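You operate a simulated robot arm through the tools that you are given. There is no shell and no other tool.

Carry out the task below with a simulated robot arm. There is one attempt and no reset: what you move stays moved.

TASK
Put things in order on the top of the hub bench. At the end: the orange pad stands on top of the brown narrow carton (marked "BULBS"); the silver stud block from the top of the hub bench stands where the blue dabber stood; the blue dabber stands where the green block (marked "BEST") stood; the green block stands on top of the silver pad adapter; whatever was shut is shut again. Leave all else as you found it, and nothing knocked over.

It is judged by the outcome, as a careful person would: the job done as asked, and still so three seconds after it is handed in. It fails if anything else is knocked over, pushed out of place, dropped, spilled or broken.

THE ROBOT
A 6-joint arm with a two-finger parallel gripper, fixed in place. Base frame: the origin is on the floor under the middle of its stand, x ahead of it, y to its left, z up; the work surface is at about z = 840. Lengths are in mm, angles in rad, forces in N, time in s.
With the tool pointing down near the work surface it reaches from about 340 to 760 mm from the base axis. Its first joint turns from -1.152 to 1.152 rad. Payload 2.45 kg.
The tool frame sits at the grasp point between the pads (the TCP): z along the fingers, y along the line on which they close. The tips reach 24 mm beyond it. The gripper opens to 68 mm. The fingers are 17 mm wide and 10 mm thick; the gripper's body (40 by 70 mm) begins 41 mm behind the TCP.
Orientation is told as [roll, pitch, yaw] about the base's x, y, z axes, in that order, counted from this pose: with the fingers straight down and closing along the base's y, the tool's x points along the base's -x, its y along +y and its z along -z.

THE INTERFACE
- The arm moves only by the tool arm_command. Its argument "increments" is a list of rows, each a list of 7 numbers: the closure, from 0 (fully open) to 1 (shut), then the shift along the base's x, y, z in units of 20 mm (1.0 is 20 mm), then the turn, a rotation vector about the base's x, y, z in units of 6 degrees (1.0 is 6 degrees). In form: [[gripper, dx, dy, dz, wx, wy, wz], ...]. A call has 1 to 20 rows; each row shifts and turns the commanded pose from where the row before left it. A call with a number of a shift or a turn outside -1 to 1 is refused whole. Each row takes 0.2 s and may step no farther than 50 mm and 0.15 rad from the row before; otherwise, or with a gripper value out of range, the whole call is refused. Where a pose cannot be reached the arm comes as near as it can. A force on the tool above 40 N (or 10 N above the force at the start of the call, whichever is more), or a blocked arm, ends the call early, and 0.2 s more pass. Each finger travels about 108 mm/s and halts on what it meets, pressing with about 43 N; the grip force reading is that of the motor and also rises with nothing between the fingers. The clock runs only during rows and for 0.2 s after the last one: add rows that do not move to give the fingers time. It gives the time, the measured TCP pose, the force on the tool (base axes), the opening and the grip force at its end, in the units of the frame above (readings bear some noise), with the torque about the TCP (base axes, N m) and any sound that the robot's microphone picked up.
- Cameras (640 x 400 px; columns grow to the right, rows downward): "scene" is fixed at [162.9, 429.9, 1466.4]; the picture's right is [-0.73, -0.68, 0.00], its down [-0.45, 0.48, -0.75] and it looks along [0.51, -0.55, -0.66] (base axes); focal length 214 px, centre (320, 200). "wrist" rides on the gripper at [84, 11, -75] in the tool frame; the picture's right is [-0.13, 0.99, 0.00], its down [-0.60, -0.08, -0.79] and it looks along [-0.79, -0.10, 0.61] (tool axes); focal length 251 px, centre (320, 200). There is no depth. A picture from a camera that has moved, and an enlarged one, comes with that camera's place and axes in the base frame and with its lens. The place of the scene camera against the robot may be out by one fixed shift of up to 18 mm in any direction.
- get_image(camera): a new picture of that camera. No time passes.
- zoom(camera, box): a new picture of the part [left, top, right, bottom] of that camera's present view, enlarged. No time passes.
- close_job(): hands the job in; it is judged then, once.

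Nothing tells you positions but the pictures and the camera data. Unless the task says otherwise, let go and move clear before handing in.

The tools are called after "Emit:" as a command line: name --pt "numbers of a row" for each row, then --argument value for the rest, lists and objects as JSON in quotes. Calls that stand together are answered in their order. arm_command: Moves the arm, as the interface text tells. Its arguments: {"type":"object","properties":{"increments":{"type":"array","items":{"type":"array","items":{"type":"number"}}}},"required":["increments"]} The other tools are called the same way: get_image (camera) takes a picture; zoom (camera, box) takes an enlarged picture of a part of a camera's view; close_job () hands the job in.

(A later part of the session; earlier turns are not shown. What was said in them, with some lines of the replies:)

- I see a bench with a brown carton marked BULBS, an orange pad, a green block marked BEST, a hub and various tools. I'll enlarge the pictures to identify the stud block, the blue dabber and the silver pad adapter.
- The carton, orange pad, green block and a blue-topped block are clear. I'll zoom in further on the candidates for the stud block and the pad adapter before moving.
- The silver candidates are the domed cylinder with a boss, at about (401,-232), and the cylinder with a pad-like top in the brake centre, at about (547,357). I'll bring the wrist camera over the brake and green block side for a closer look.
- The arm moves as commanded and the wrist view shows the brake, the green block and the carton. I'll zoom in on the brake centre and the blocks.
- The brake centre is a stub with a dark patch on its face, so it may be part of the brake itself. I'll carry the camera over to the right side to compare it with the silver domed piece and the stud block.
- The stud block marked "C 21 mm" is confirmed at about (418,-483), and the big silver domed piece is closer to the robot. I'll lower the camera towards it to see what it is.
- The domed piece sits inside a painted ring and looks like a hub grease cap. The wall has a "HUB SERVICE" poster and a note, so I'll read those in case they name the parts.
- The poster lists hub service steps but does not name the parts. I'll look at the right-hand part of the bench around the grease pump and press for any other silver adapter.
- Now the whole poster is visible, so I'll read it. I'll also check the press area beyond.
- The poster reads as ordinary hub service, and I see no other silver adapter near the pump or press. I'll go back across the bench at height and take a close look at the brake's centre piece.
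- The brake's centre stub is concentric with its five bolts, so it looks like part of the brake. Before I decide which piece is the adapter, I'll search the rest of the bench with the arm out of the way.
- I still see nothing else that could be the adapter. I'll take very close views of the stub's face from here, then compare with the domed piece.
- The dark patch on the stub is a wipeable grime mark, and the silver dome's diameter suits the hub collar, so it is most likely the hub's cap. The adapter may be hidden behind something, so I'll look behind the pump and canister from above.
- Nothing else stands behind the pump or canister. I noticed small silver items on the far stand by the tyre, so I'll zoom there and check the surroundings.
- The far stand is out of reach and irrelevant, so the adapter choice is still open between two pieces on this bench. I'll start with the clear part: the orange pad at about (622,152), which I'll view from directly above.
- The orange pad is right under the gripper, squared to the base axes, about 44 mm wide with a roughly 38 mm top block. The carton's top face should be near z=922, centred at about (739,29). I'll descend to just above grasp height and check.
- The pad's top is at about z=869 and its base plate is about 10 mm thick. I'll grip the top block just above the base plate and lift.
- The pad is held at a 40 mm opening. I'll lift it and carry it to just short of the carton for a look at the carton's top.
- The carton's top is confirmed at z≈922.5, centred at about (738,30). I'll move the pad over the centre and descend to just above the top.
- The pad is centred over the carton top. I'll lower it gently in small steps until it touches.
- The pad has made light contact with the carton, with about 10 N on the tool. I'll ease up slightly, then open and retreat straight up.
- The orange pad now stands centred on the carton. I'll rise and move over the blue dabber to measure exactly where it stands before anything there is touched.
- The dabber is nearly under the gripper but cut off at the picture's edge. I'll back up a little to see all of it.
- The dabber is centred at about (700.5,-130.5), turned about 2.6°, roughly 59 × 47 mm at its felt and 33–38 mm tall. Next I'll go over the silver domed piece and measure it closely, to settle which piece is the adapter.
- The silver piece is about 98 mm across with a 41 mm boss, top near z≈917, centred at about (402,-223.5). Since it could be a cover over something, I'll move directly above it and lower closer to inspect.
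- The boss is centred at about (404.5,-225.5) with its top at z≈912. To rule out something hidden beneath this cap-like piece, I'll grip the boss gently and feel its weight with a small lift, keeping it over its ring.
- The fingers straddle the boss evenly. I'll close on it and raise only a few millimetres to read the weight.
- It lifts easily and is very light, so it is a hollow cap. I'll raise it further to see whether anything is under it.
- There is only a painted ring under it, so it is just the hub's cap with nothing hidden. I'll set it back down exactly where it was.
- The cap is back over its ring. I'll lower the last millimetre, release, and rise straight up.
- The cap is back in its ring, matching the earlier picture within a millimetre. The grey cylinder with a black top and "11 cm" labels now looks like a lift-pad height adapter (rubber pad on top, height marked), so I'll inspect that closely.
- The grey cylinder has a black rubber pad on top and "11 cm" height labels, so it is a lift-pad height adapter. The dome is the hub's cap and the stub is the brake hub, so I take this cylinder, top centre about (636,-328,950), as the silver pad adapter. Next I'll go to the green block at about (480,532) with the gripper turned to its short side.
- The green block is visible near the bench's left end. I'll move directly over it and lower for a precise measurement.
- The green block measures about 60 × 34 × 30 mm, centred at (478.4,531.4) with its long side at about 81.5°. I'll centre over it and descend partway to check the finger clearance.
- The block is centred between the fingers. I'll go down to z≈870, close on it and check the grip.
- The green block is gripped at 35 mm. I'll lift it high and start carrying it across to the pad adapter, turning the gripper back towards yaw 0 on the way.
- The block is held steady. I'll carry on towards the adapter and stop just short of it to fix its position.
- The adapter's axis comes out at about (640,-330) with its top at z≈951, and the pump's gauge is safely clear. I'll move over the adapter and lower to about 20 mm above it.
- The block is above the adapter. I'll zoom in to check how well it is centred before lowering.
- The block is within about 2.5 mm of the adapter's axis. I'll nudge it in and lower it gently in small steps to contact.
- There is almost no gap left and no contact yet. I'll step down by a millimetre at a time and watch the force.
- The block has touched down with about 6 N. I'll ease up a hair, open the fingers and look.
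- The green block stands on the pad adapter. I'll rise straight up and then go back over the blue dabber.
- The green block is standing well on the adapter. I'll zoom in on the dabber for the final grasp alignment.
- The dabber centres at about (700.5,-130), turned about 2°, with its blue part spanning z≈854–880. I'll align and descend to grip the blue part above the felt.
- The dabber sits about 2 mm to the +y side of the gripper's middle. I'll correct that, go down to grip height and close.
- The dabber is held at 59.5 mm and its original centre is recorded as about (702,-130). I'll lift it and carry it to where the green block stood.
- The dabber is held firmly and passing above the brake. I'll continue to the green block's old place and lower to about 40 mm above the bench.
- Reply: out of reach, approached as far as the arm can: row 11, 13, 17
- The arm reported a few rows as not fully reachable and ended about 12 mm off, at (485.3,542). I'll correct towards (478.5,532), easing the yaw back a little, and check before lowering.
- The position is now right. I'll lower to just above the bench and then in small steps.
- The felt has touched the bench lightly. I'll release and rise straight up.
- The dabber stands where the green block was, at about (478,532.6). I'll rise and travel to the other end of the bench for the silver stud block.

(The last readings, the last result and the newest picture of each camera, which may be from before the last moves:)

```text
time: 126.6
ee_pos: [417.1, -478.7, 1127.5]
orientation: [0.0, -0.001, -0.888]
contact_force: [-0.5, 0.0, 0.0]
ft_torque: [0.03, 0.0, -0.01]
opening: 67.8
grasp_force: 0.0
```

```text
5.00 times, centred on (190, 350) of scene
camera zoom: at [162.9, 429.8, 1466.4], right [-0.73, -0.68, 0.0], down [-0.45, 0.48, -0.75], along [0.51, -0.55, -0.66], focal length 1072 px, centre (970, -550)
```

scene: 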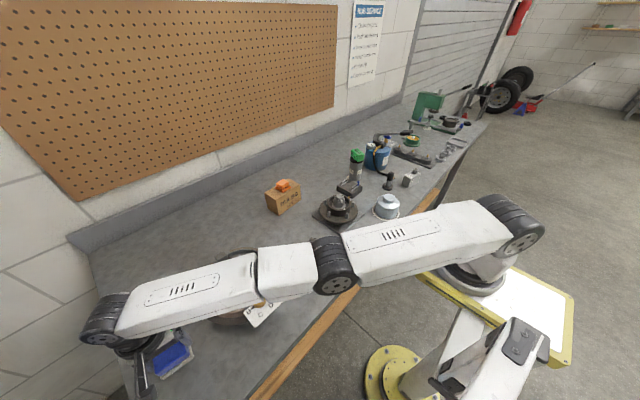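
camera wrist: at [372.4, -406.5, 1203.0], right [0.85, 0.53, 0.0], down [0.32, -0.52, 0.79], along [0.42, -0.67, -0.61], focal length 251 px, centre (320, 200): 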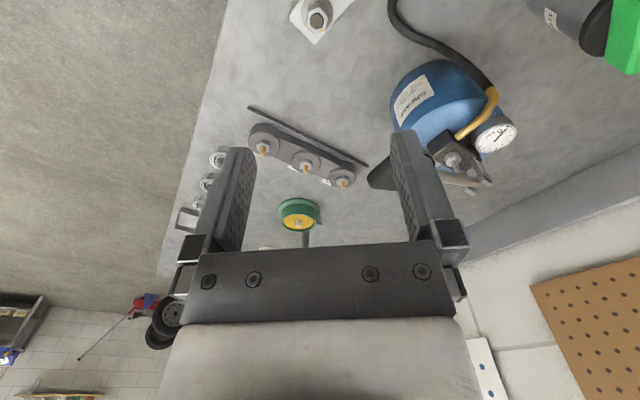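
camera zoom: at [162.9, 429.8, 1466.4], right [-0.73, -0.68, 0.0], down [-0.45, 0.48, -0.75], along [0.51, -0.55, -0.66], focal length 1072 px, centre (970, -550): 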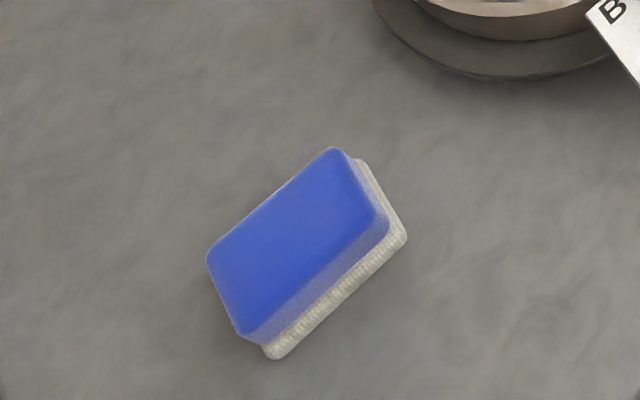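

The stud block is visible right below with its nut on top. I'll lower and back off a little to see its full outline.

Emit:
arm_command --pt "0 -0.3 0.5 -1 0 0 0" --pt "0 -0.3 0.5 -1 0 0 0" --pt "0 0 0 -1 0 0 0" --pt "0 0 0 -1 0 0 0" --pt "0 0 0 -1 0 0 0" --pt "0 0 0 0 0 0 0"

Emit:
get_image --camera "wrist"

Emit:
zoom --camera "wrist" --box '[240, 30, 400, 130]'

Emit:
zoom --camera "scene" --box '[390, 160, 430, 195]'

```text
time: 128.0
ee_pos: [406.6, -457.6, 1027.6]
orientation: [0.001, 0.0, -0.884]
contact_force: [-1.7, -0.2, -0.1]
ft_torque: [0.0, 0.0, -0.04]
opening: 68.0
grasp_force: 0.1
```

```text
taken
camera wrist: at [361.4, -384.9, 1101.0], right [0.85, 0.53, 0.0], down [0.32, -0.52, 0.79], along [0.42, -0.67, -0.61], focal length 251 px, centre (320, 200)
```

wrist: 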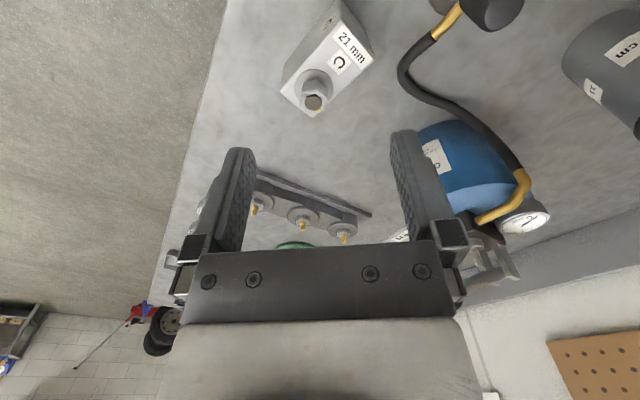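

```text
4.00 times, centred on (320, 80) of wrist
camera zoom: at [361.4, -384.9, 1101.0], right [0.85, 0.53, 0.0], down [0.32, -0.52, 0.79], along [0.42, -0.67, -0.61], focal length 1006 px, centre (320, 680)
```

zoom: 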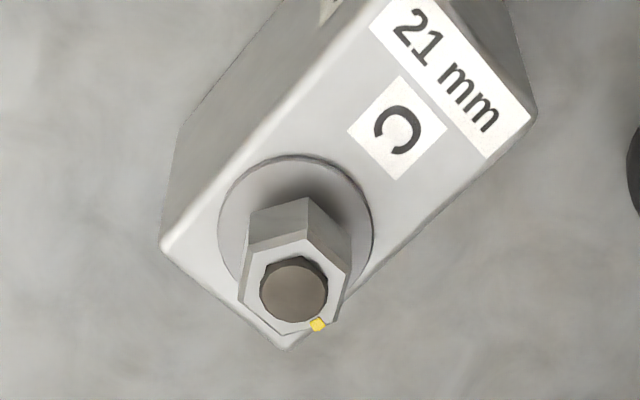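

```text
11.43 times, centred on (410, 178) of scene
camera zoom: at [162.9, 429.9, 1466.4], right [-0.73, -0.68, 0.0], down [-0.45, 0.48, -0.75], along [0.51, -0.55, -0.66], focal length 2451 px, centre (-709, 457)
```

zoom: 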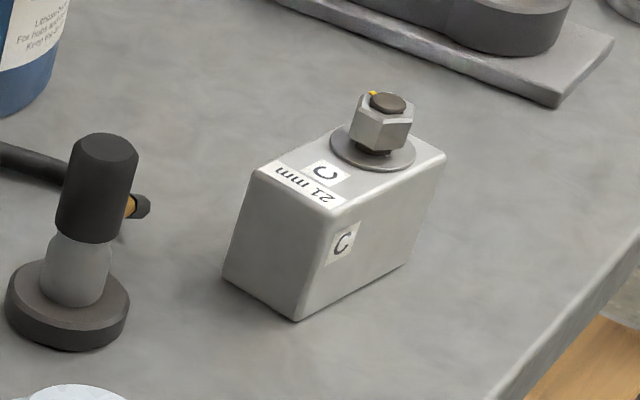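

The stud block measures about 73 × 36 mm with its long side near 78.5°, so I must grip it across its short side at a yaw of about -101.5°. I'll turn the gripper at this height and see whether the arm can hold that yaw.

Emit:
arm_command --pt "0 0.1 0 0 0 0 -0.8" --pt "0 0.1 0 0 0 0 -0.8" --pt "0 0.1 0 0 0 0 -0.8" --pt "0 0.1 0 0 0 0 -0.8" --pt "0 0.1 0 0 0 0 -0.8" --pt "0 0 0 0 0 0 -0.8" --pt "0 0 0 0 0 0 -0.8" --pt "0 0 0 0 0 0 -0.8" --pt "0 0 0 0 0 0 -0.8" --pt "0 0 0 0 0 0 -0.8" --pt "0 0 0 0 0 0 0"

Emit:
get_image --camera "wrist"

Emit:
get_image --camera "scene"

```text
time: 130.4
ee_pos: [413.6, -456.3, 1028.4]
orientation: [0.001, 0.0, -1.724]
contact_force: [0.2, 0.8, 0.6]
ft_torque: [0.04, 0.03, -0.01]
opening: 68.1
grasp_force: 0.1
```

```text
taken
camera wrist: at [438.7, -376.1, 1102.8], right [0.96, -0.28, 0.0], down [-0.17, -0.58, 0.79], along [-0.22, -0.76, -0.61], focal length 251 px, centre (320, 200)
```

wrist: 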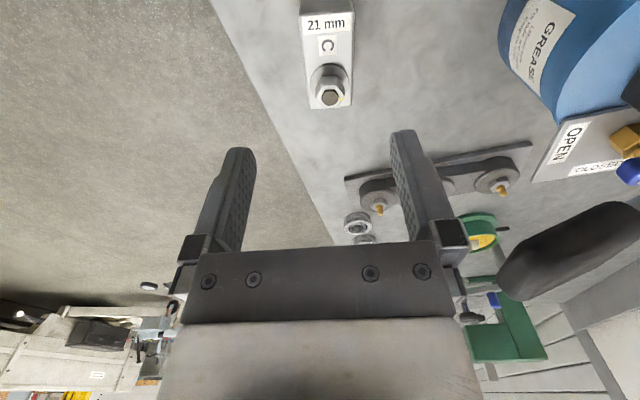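

```text
taken
```

scene: 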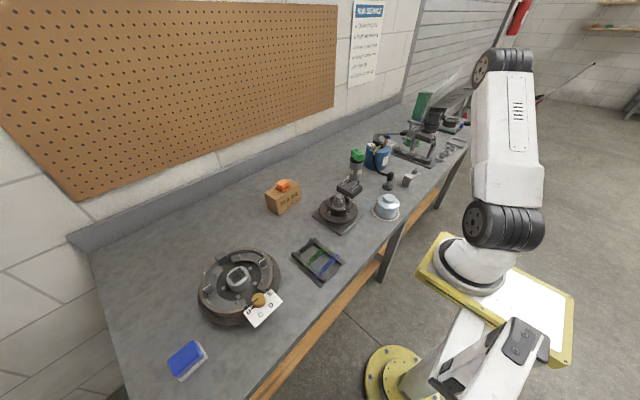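

The arm holds this yaw without trouble. I'll zoom in to get the block's precise outline.

Emit:
zoom --camera "wrist" --box '[230, 0, 410, 112]'

```text
3.56 times, centred on (320, 56) of wrist
camera zoom: at [438.7, -376.1, 1102.8], right [0.96, -0.28, 0.0], down [-0.17, -0.58, 0.79], along [-0.22, -0.76, -0.61], focal length 894 px, centre (320, 712)
```

zoom: 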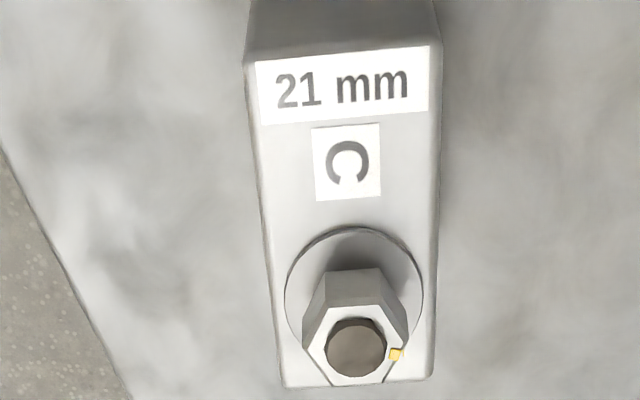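

The block's short side lies at -11.6°, the stud top is near z≈921, and the centre is about (418.7,-469). I'll align the yaw, move over the centre and lower to 960 to refine.

Emit:
arm_command --pt "0 0.12 -0.33 -1 0 0 -0.24" --pt "0 0.12 -0.33 -1 0 0 -0.24" --pt "0 0 0 -1 0 0 0" --pt "0 0 0 -0.3 0 0 0" --pt "0 0 0 0 0 0 0"

Emit:
get_image --camera "wrist"

Emit:
zoom --camera "wrist" --box '[220, 30, 420, 155]'

Emit:
zoom --camera "scene" --box '[375, 140, 435, 195]'

```text
time: 131.6
ee_pos: [419.2, -470.1, 963.2]
orientation: [0.0, -0.001, -1.775]
contact_force: [1.2, -0.3, 0.7]
ft_torque: [-0.02, -0.03, 0.0]
opening: 68.1
grasp_force: 0.1
```

```text
taken
camera wrist: at [447.6, -390.4, 1038.4], right [0.95, -0.33, 0.0], down [-0.2, -0.58, 0.79], along [-0.26, -0.75, -0.61], focal length 251 px, centre (320, 200)
```

wrist: 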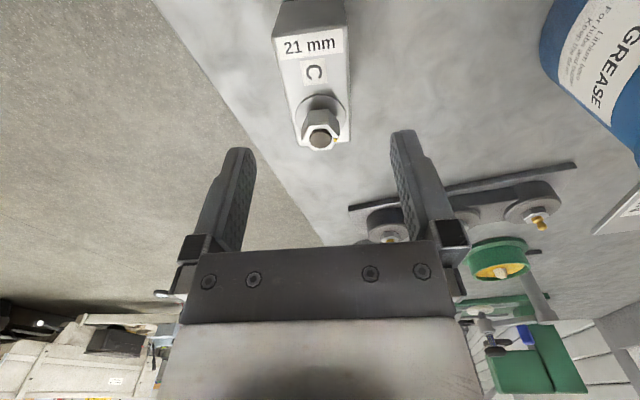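

```text
3.20 times, centred on (320, 92) of wrist
camera zoom: at [447.6, -390.4, 1038.4], right [0.95, -0.33, 0.0], down [-0.2, -0.58, 0.79], along [-0.26, -0.75, -0.61], focal length 805 px, centre (320, 544)
```

zoom: 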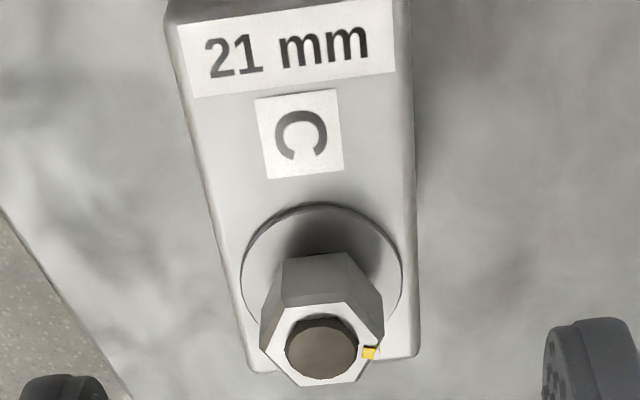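

```text
7.27 times, centred on (405, 168) of scene
camera zoom: at [162.9, 429.9, 1466.4], right [-0.73, -0.68, 0.0], down [-0.45, 0.48, -0.75], along [0.51, -0.55, -0.66], focal length 1560 px, centre (-298, 436)
```

zoom: 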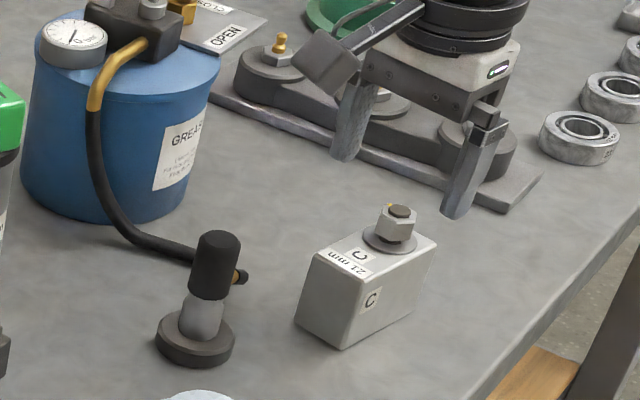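

The block measures about 39 × 73 × 51 mm, centred at (417.5,-472.4), with the stud top near z≈914. I'll correct the small offset and descend to z≈886, which keeps the palm above the stud.

Emit:
arm_command --pt "0 -0.11 -0.1 0 0 0 0" --pt "0 0 0 -1 0 0 0" --pt "0 0 0 -1 0 0 0" --pt "0 0 0 -0.5 0 0 0" --pt "0 0 0 0 0 0 0"

Emit:
get_image --camera "wrist"

Emit:
zoom --camera "scene" --box '[375, 140, 435, 195]'

```text
time: 132.8
ee_pos: [416.9, -473.3, 912.3]
orientation: [-0.001, 0.0, -1.773]
contact_force: [-0.7, -0.4, 0.0]
ft_torque: [0.01, -0.03, 0.01]
opening: 68.0
grasp_force: 0.1
```

```text
taken
camera wrist: at [445.4, -393.5, 988.1], right [0.95, -0.33, 0.0], down [-0.2, -0.58, 0.79], along [-0.26, -0.75, -0.61], focal length 251 px, centre (320, 200)
```

wrist: 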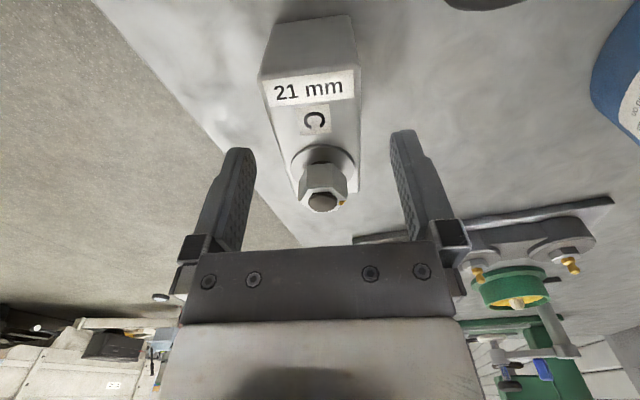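

```text
7.27 times, centred on (405, 168) of scene
camera zoom: at [162.9, 429.9, 1466.4], right [-0.73, -0.68, 0.0], down [-0.45, 0.48, -0.75], along [0.51, -0.55, -0.66], focal length 1560 px, centre (-298, 436)
```

zoom: 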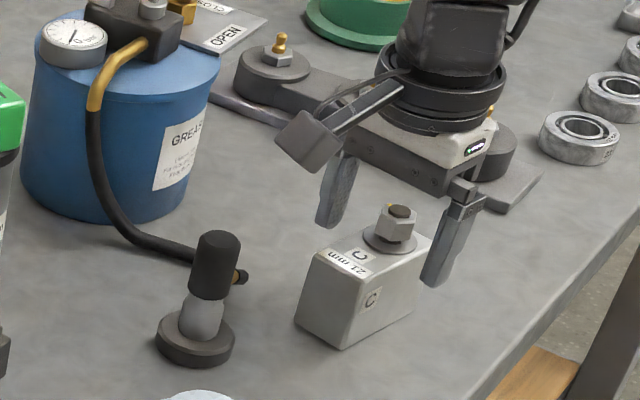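

The fingers are centred on the block in the wrist view. I'll go down the rest of the way and close.

Emit:
arm_command --pt "0 0 0 -0.7 0 0 0" --pt "0 0 0 -0.55 0 0 0" --pt "0 0 0 0 0 0 0" --pt "0.6 0 0 0 0 0 0" --pt "1 0 0 0 0 0 0" --pt "1 0 0 0 0 0 0" --pt "1 0 0 0 0 0 0"

Emit:
get_image --camera "wrist"

Emit:
zoom --camera "scene" --box '[375, 140, 435, 195]'

```text
time: 134.4
ee_pos: [417.9, -473.9, 887.8]
orientation: [0.0, 0.002, -1.773]
contact_force: [1.2, -0.6, -0.2]
ft_torque: [-0.13, -0.02, 0.01]
opening: 39.7
grasp_force: 42.9
```

```text
taken
camera wrist: at [445.5, -393.8, 962.8], right [0.95, -0.33, 0.0], down [-0.2, -0.58, 0.79], along [-0.26, -0.75, -0.61], focal length 251 px, centre (320, 200)
```

wrist: 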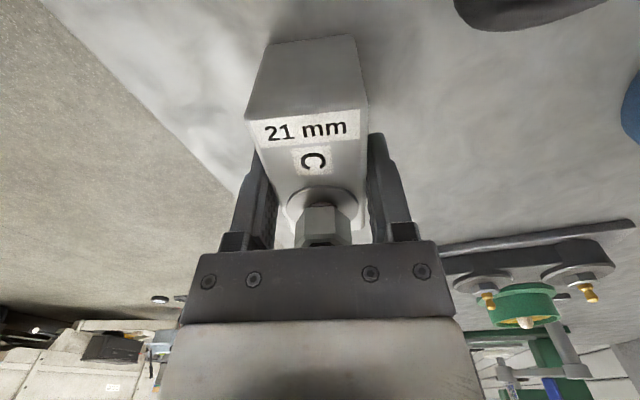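

```text
7.27 times, centred on (405, 168) of scene
camera zoom: at [162.9, 429.8, 1466.4], right [-0.73, -0.68, 0.0], down [-0.45, 0.48, -0.75], along [0.51, -0.55, -0.66], focal length 1560 px, centre (-298, 436)
```

zoom: 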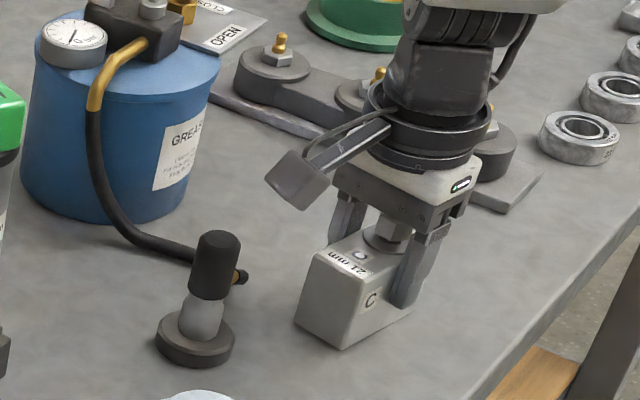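

The stud block is held at 39.7 mm, nearly at its middle. I'll lift it slowly first to feel the weight.

Emit:
arm_command --pt "1 0 0 0.2 0 0 0" --pt "1 0 0 0.3 0 0 0" --pt "1 0 0 0.5 0 0 0" --pt "1 0 0 0 0 0 0"

Emit:
zoom --camera "scene" --box '[375, 140, 435, 195]'

Emit:
get_image --camera "wrist"

```text
time: 135.4
ee_pos: [417.8, -473.3, 907.4]
orientation: [0.001, 0.0, -1.771]
contact_force: [0.2, 0.8, -4.4]
ft_torque: [-0.02, 0.01, 0.0]
opening: 39.7
grasp_force: 43.0
```

```text
7.27 times, centred on (405, 168) of scene
camera zoom: at [163.0, 429.8, 1466.4], right [-0.73, -0.68, 0.0], down [-0.45, 0.48, -0.75], along [0.51, -0.55, -0.66], focal length 1560 px, centre (-298, 436)
```

zoom: 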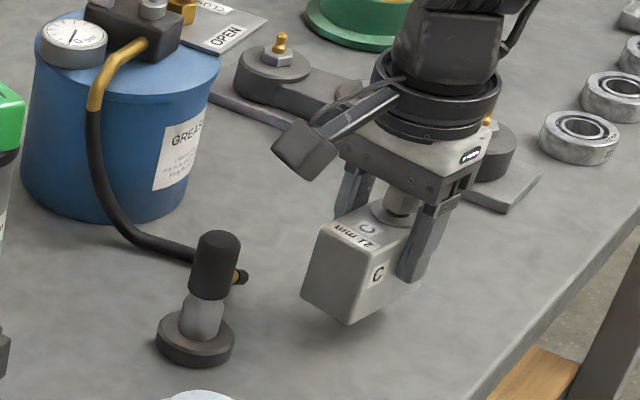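

```text
taken
camera wrist: at [446.1, -392.8, 982.9], right [0.95, -0.33, 0.0], down [-0.2, -0.58, 0.79], along [-0.26, -0.75, -0.61], focal length 251 px, centre (320, 200)
```

wrist: 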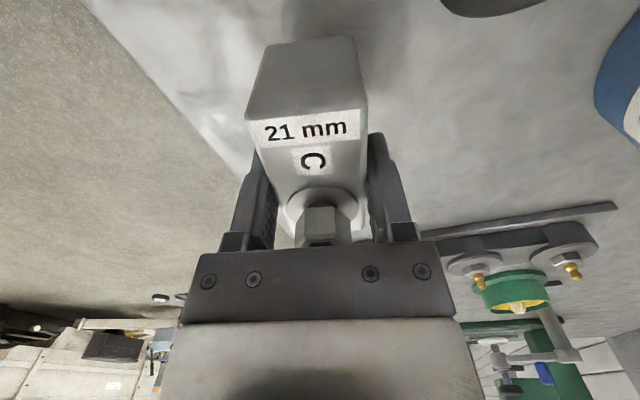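

It weighs about 0.45 kg and hangs level. I'll lift it high and carry it towards where the dabber stood, turning the gripper to yaw 0 on the way.

Emit:
arm_command --pt "1 0 0 0.8 0 0 0" --pt "1 0 0 1 0 0 0" --pt "1 0 0 1 0 0 0" --pt "1 0 0 1 0 0 0" --pt "1 0 0 1 0 0 0" --pt "1 0 0 1 0 0 0" --pt "1 0 0 1 0 0 0" --pt "1 0 0 1 0 0 0" --pt "1 0 0 1 0 0 0" --pt "1 0 0 1 0 0 0" --pt "1 0 0 1 0 0 0" --pt "1 0.3 0.8 0 0 0 0.7" --pt "1 0.5 0.8 0 0 0 0.7" --pt "1 0.6 0.8 0 0 0 0.7" --pt "1 0.6 0.8 0 0 0 0.7" --pt "1 0.6 0.8 0 0 0 0.7" --pt "1 0.6 0.8 0 0 0 0.7" --pt "1 0.6 0.8 0 0 0 0.7" --pt "1 0.6 0.8 0 0 0 0.7" --pt "1 0.6 0.8 0 0 0 0.7"

Emit:
arm_command --pt "1 0.7 0.8 0 0 0 0.7" --pt "1 0.7 0.8 0 0 0 0.7" --pt "1 0.7 0.8 0 0 0 0.7" --pt "1 0.7 0.8 0 0 0 0.7" --pt "1 0.7 0.8 0 0 0 0.7" --pt "1 0.7 0.8 0 0 0 0.7" --pt "1 0.7 0.8 0 0 0 0.7" --pt "1 0.7 0.8 0 0 0 0.7" --pt "1 0.7 0.8 0 0 0 0.7" --pt "1 0.7 0.8 0 0 0 0.7" --pt "1 0.7 0.8 0 0 0 0.7" --pt "1 0 0.7 0 0 0 0.7" --pt "1 0 0 0 0 0 0.7" --pt "1 0 0 0 0 0 0.7" --pt "1 0 0 0 0 0 0.7" --pt "1 0 0 0 0 0 0.4" --pt "1 0 0 0 0 0 0"

Emit:
get_image --camera "wrist"

Emit:
get_image --camera "scene"

```text
time: 139.6
ee_pos: [518.7, -328.7, 1122.7]
orientation: [-0.001, 0.0, -1.111]
contact_force: [-0.4, 0.7, -5.2]
ft_torque: [-0.05, -0.04, 0.0]
opening: 39.8
grasp_force: 42.9
```

```text
time: 143.2
ee_pos: [669.9, -138.0, 1122.7]
orientation: [0.001, 0.0, 0.027]
contact_force: [0.2, 0.4, -4.8]
ft_torque: [-0.03, 0.0, -0.02]
opening: 39.8
grasp_force: 43.0
```

```text
taken
camera wrist: at [587.1, -130.1, 1199.1], right [0.1, 0.99, 0.0], down [0.61, -0.06, 0.79], along [0.79, -0.08, -0.61], focal length 251 px, centre (320, 200)
```

wrist: 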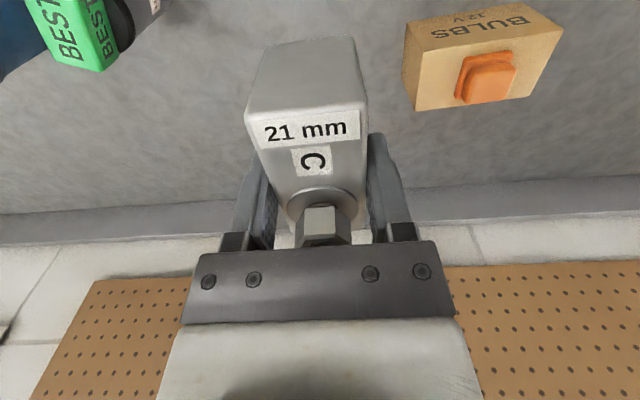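

```text
taken
```

scene: 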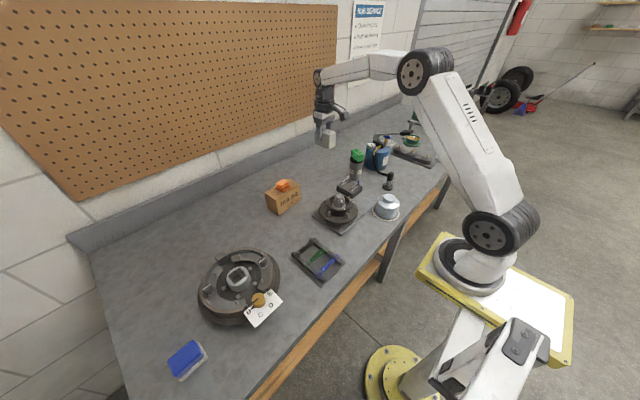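

The block hangs level near its target. I'll move it over (703,-130) and descend in stages, checking the position.

Emit:
arm_command --pt "1 0.85 0.2 0 0 0 0" --pt "1 0.83 0.2 0 0 0 0" --pt "1 0 0 -1 0 0 0" --pt "1 0 0 -1 0 0 0" --pt "1 0 0 -1 0 0 0" --pt "1 0 0 -1 0 0 0" --pt "1 0 0 -1 0 0 0" --pt "1 0 0 -1 0 0 0" --pt "1 0 0 0 0 0 0"

Emit:
get_image --camera "wrist"

Emit:
zoom --camera "scene" --box '[275, 130, 375, 220]'

```text
time: 145.2
ee_pos: [704.0, -129.0, 1003.0]
orientation: [0.002, 0.0, 0.027]
contact_force: [0.1, -0.1, -4.9]
ft_torque: [-0.01, -0.01, 0.0]
opening: 39.6
grasp_force: 42.7
```

```text
taken
camera wrist: at [620.7, -121.6, 1078.1], right [0.1, 0.99, 0.0], down [0.61, -0.06, 0.79], along [0.79, -0.08, -0.61], focal length 251 px, centre (320, 200)
```

wrist: 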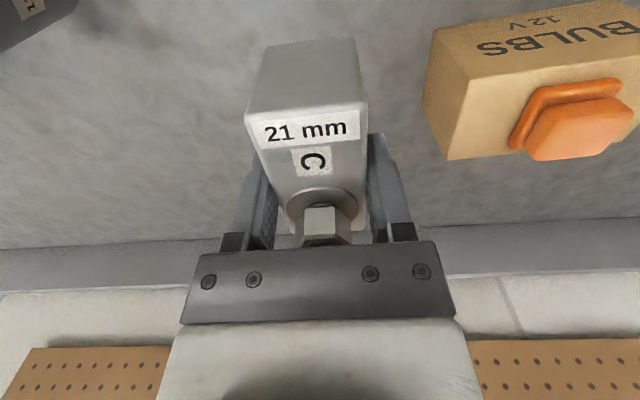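

```text
4.44 times, centred on (325, 175) of scene
camera zoom: at [163.0, 429.8, 1466.4], right [-0.73, -0.68, 0.0], down [-0.45, 0.48, -0.75], along [0.51, -0.55, -0.66], focal length 953 px, centre (298, 311)
```

zoom: 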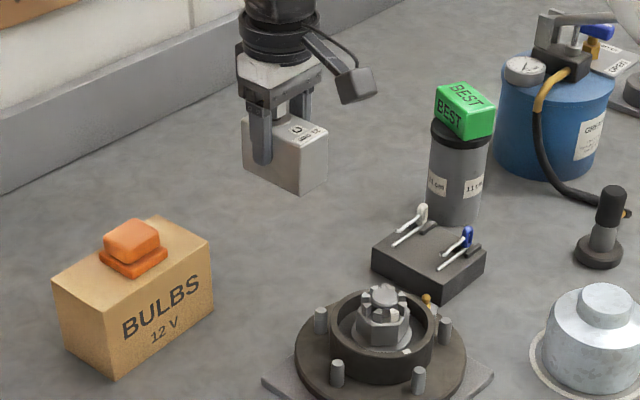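

The block is over the spot. I'll descend to just above the bench, then touch down in small steps.

Emit:
arm_command --pt "1 -0.03 -0.03 -1 0 0 0" --pt "1 0 0 -1 0 0 0" --pt "1 0 0 -1 0 0 0" --pt "1 0 0 -1 0 0 0" --pt "1 0 0 -0.8 0 0 0" --pt "1 0 0 -0.5 0 0 0" --pt "1 0 0 0 0 0 0"

Emit:
arm_command --pt "1 0 0 -0.08 0 0 0" --pt "1 0 0 -0.08 0 0 0" --pt "1 0 0 0 0 0 0"

Emit:
zoom --camera "scene" --box '[285, 150, 355, 210]'

```text
time: 146.8
ee_pos: [704.3, -131.5, 897.6]
orientation: [-0.001, 0.001, 0.029]
contact_force: [-1.0, 0.6, -3.8]
ft_torque: [0.0, -0.01, 0.01]
opening: 39.7
grasp_force: 42.9
```

```text
time: 147.6
ee_pos: [703.2, -130.3, 894.3]
orientation: [0.0, 0.0, 0.029]
contact_force: [-0.4, 0.4, -5.6]
ft_torque: [-0.02, -0.04, 0.03]
opening: 39.7
grasp_force: 43.1
```

```text
6.67 times, centred on (320, 180) of scene
camera zoom: at [163.0, 429.8, 1466.4], right [-0.73, -0.68, 0.0], down [-0.45, 0.48, -0.75], along [0.51, -0.55, -0.66], focal length 1430 px, centre (320, 333)
```

zoom: 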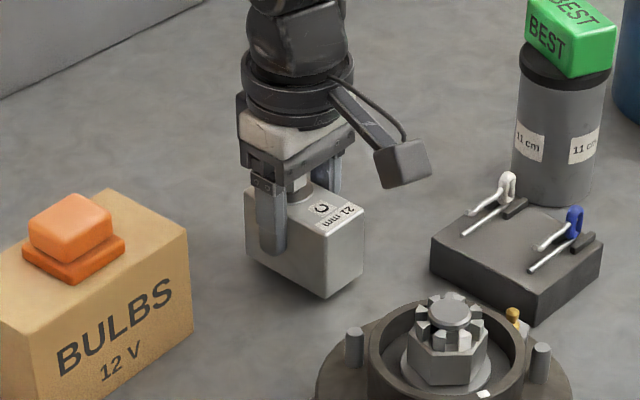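

Emit:
arm_command --pt "1 0 0 -0.08 0 0 0" --pt "1 0 0 -0.08 0 0 0" --pt "1 0 0 -0.08 0 0 0" --pt "1 0 0 0 0 0 0"

```text
time: 148.6
ee_pos: [702.7, -131.5, 889.2]
orientation: [0.001, 0.0, 0.027]
contact_force: [-0.7, 0.3, -3.6]
ft_torque: [0.01, -0.02, -0.03]
opening: 39.8
grasp_force: 43.1
```

Emit:
arm_command --pt "1 0 0 -0.05 0 0 0" --pt "1 0 0 -0.05 0 0 0" --pt "1 0 0 0 0 0 0"

```text
time: 149.4
ee_pos: [703.0, -131.3, 887.9]
orientation: [0.0, 0.0, 0.029]
contact_force: [1.1, -0.5, -2.8]
ft_torque: [-0.01, 0.0, 0.06]
opening: 39.7
grasp_force: 42.9
```

The load is starting to come off the tool, so the block is just touching. One more small step should settle it.

Emit:
arm_command --pt "1 0 0 -0.05 0 0 0" --pt "1 0 0 0 0 0 0"

```text
time: 150.0
ee_pos: [703.3, -131.6, 888.0]
orientation: [0.0, 0.0, 0.028]
contact_force: [-1.6, -4.3, 7.5]
ft_torque: [0.0, 0.55, 0.19]
opening: 39.8
grasp_force: 42.9
```

The block rests on the bench with a light downward press. I'll open the fingers and check that it stays put.

Emit:
arm_command --pt "1 0 0 0.02 0 0 0" --pt "0.7 0 0 0 0 0 0" --pt "0.3 0 0 0 0 0 0" --pt "0 0 0 0 0 0 0" --pt "0 0 0 0 0 0 0"

Emit:
get_image --camera "wrist"

Emit:
zoom --camera "scene" --box '[285, 150, 355, 210]'

```text
time: 151.2
ee_pos: [702.3, -131.0, 886.5]
orientation: [-0.001, -0.001, 0.029]
contact_force: [-0.2, -0.5, -1.1]
ft_torque: [-0.02, 0.03, 0.01]
opening: 67.9
grasp_force: 0.1
```

```text
taken
camera wrist: at [618.9, -122.3, 961.5], right [0.1, 0.99, 0.0], down [0.61, -0.06, 0.79], along [0.79, -0.08, -0.61], focal length 251 px, centre (320, 200)
```

wrist: 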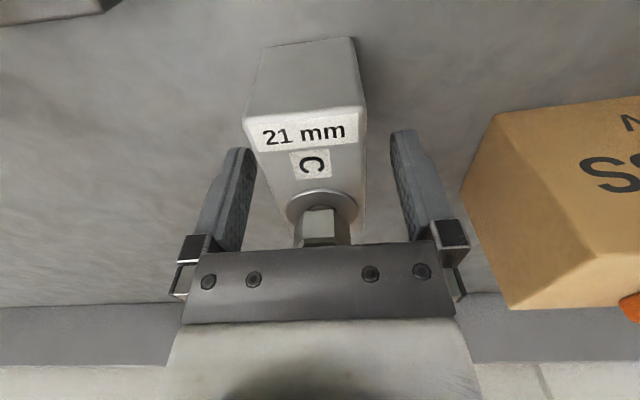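

```text
6.67 times, centred on (320, 180) of scene
camera zoom: at [162.9, 429.9, 1466.4], right [-0.73, -0.68, 0.0], down [-0.45, 0.48, -0.75], along [0.51, -0.55, -0.66], focal length 1430 px, centre (320, 333)
```

zoom: 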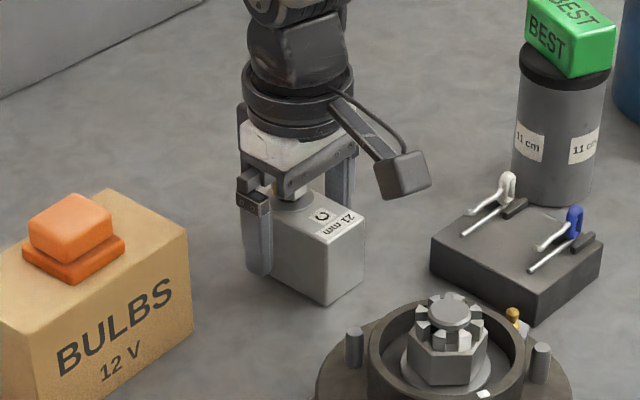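

The stud block is standing where the dabber stood. I'll rise straight up, back away from everything, and inspect all the placements.

Emit:
arm_command --pt "0 0 0 0.4 0 0 0" --pt "0 0 0 0.8 0 0 0" --pt "0 0 0 1 0 0 0" --pt "0 0 0 1 0 0 0" --pt "0 0 0 1 0 0 0" --pt "0 0 0 1 0 0 0" --pt "0 0 0 1 0 0 0" --pt "0 0 0 1 0 0 0" --pt "0 0 0 1 0 0 0" --pt "0 0 0 1 0 0 0" --pt "0 -1 0 1 0 0 0" --pt "0 -1 0.4 1 0 0 0" --pt "0 -1 0.4 1 0 0 0" --pt "0 -1 0.4 0 0 0 0" --pt "0 -1 0.4 0 0 0 0" --pt "0 -1 0.4 0 0 0 0" --pt "0 -1 0.4 0 0 0 0" --pt "0 -1 0.4 0 0 0 0" --pt "0 -1 0.4 0 0 0 0" --pt "0 0 0 0 0 0 0"

Emit:
get_image --camera "scene"

Emit:
get_image --camera "wrist"

Emit:
zoom --camera "scene" --box '[240, 130, 420, 240]'

Emit:
zoom --camera "scene" --box '[140, 230, 360, 390]'

```text
time: 155.4
ee_pos: [524.4, -68.3, 1130.4]
orientation: [0.001, 0.001, 0.026]
contact_force: [0.7, 0.3, 0.2]
ft_torque: [-0.03, -0.03, -0.01]
opening: 68.0
grasp_force: 0.0
```

```text
taken
```

scene: 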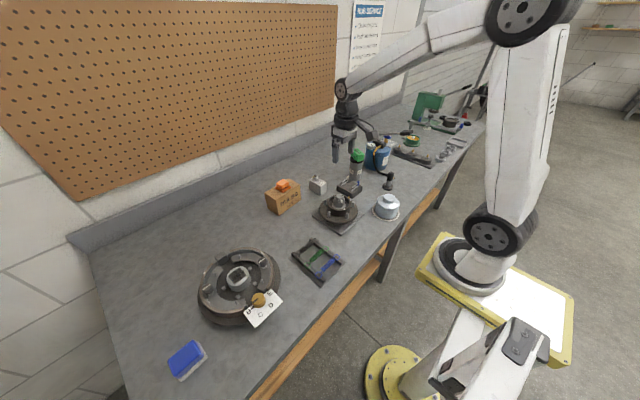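

```text
taken
camera wrist: at [440.6, -59.2, 1205.6], right [0.1, 0.99, 0.0], down [0.61, -0.06, 0.79], along [0.79, -0.08, -0.61], focal length 251 px, centre (320, 200)
```

wrist: 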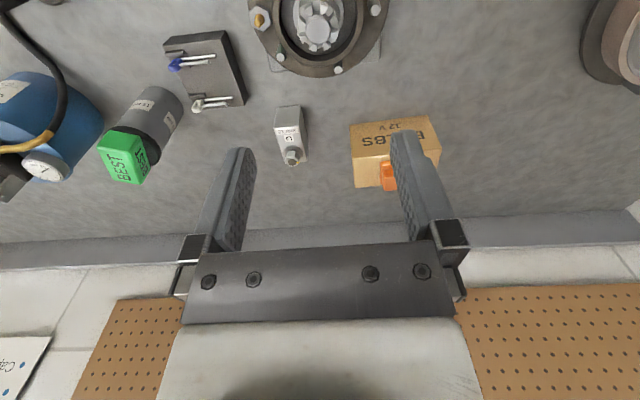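

```text
3.56 times, centred on (330, 185) of scene
camera zoom: at [162.9, 429.9, 1466.4], right [-0.73, -0.68, 0.0], down [-0.45, 0.48, -0.75], along [0.51, -0.55, -0.66], focal length 763 px, centre (284, 253)
```

zoom: 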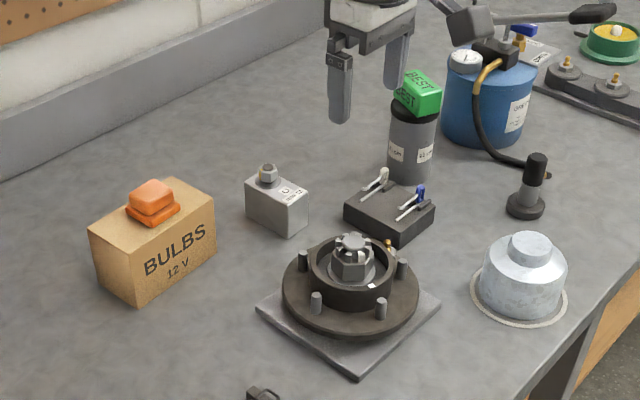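

```text
2.50 times, centred on (250, 310) of scene
camera zoom: at [162.9, 429.9, 1466.4], right [-0.73, -0.68, 0.0], down [-0.45, 0.48, -0.75], along [0.51, -0.55, -0.66], focal length 536 px, centre (495, -75)
```

zoom: 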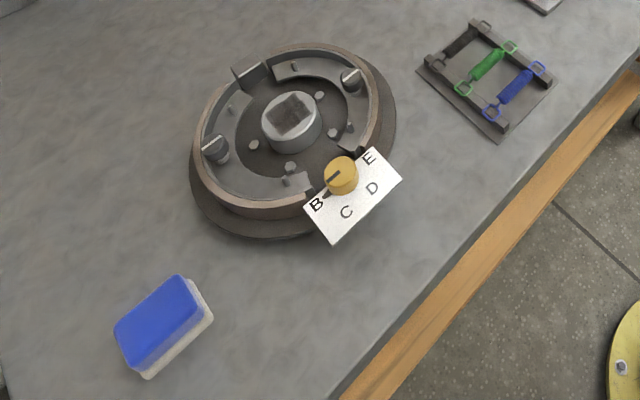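

All four placements look right and nothing else seems disturbed. I'll take a last close look at the stacked pieces and the cap, letting a moment pass to confirm they are stable.

Emit:
arm_command --pt "0 -1 0.5 1 0 0 0" --pt "0 -1 0.5 1 0 0 0" --pt "0 -1 0.5 1 0 0 0" --pt "0 0 0 0 0 0 0" --pt "0 0 0 0 0 0 0" --pt "0 0 0 0 0 0 0" --pt "0 0 0 0 0 0 0" --pt "0 0 0 0 0 0 0"

Emit:
zoom --camera "scene" --box '[335, 140, 415, 225]'

Emit:
zoom --camera "scene" --box '[255, 165, 340, 225]'

Emit:
zoom --camera "scene" --box '[380, 80, 490, 200]'

```text
time: 157.2
ee_pos: [464.6, -40.1, 1188.9]
orientation: [0.0, -0.001, 0.027]
contact_force: [0.3, 0.7, -0.5]
ft_torque: [-0.03, 0.0, -0.03]
opening: 67.9
grasp_force: 0.0
```

```text
4.71 times, centred on (375, 182) of scene
camera zoom: at [162.9, 429.9, 1466.4], right [-0.73, -0.68, 0.0], down [-0.45, 0.48, -0.75], along [0.51, -0.55, -0.66], focal length 1009 px, centre (61, 282)
```

zoom: 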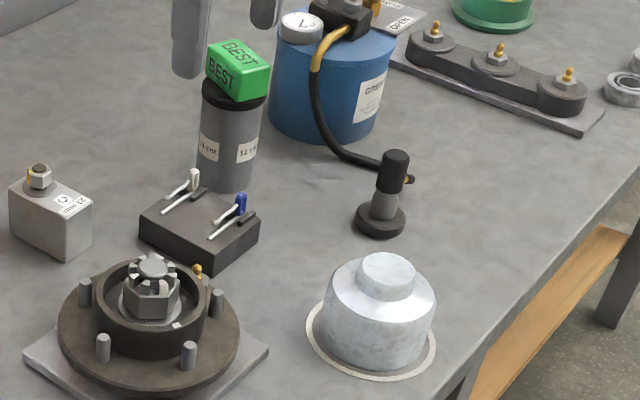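

```text
6.67 times, centred on (298, 195) of scene
camera zoom: at [162.9, 429.9, 1466.4], right [-0.73, -0.68, 0.0], down [-0.45, 0.48, -0.75], along [0.51, -0.55, -0.66], focal length 1430 px, centre (470, 233)
```

zoom: 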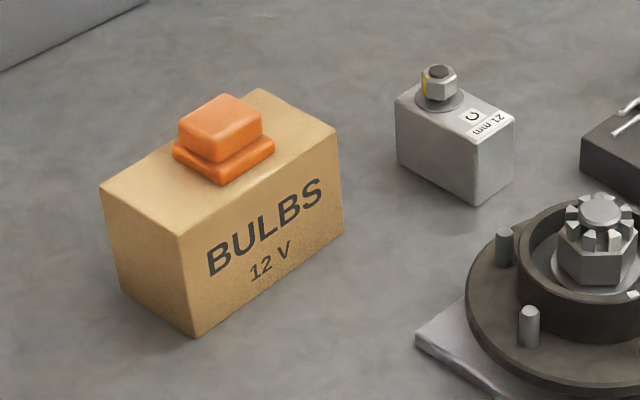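

```text
3.33 times, centred on (435, 140) of scene
camera zoom: at [162.9, 429.9, 1466.4], right [-0.73, -0.68, 0.0], down [-0.45, 0.48, -0.75], along [0.51, -0.55, -0.66], focal length 715 px, centre (-63, 400)
```

zoom: 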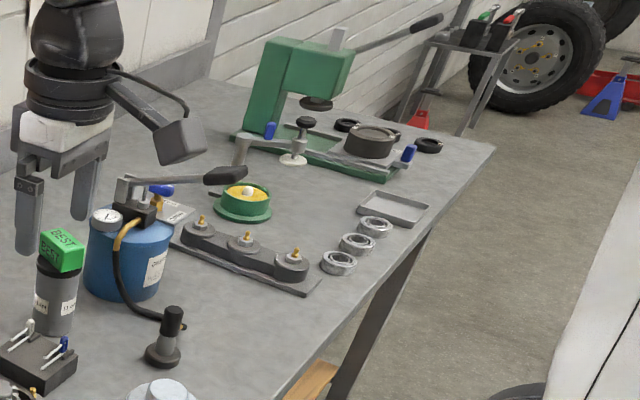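

Everything is in place and stable. The orange pad is on the BULBS carton, the green block is on the pad adapter with the "11 cm" labels, the blue dabber is where the green block was, and the stud block is where the dabber was. The cap is back in its ring and the arm is clear, so I'm handing in.

Emit:
close_job

```text
The job is handed in.
```

I've handed the job in with all four pieces placed as asked and nothing knocked over. The one thing I'm not certain of is which piece you meant by the silver pad adapter.

- **Orange pad:** it stands centred on top of the BULBS carton.
- **Green block:** it stands on the grey cylinder with the black rubber top and "11 cm" labels. I took this to be the silver pad adapter because it looks like a lift-pad height adapter. It looks more grey than silver, so this choice rests on its shape and labels.
- **Blue dabber:** it stands where the green block was, within about 1–2 mm by my measurements.
- **Silver stud block:** the one marked "C 21 mm" stands where the dabber was, within about 2 mm. Its long side is turned about 90° from the dabber's.

While working out which piece was the adapter, I lifted the silver hub cap from its painted ring to see if anything was under it. Nothing was, and I set it back within about 1 mm of where it stood. I opened nothing else, and the gripper was empty and clear of the bench when I handed in.
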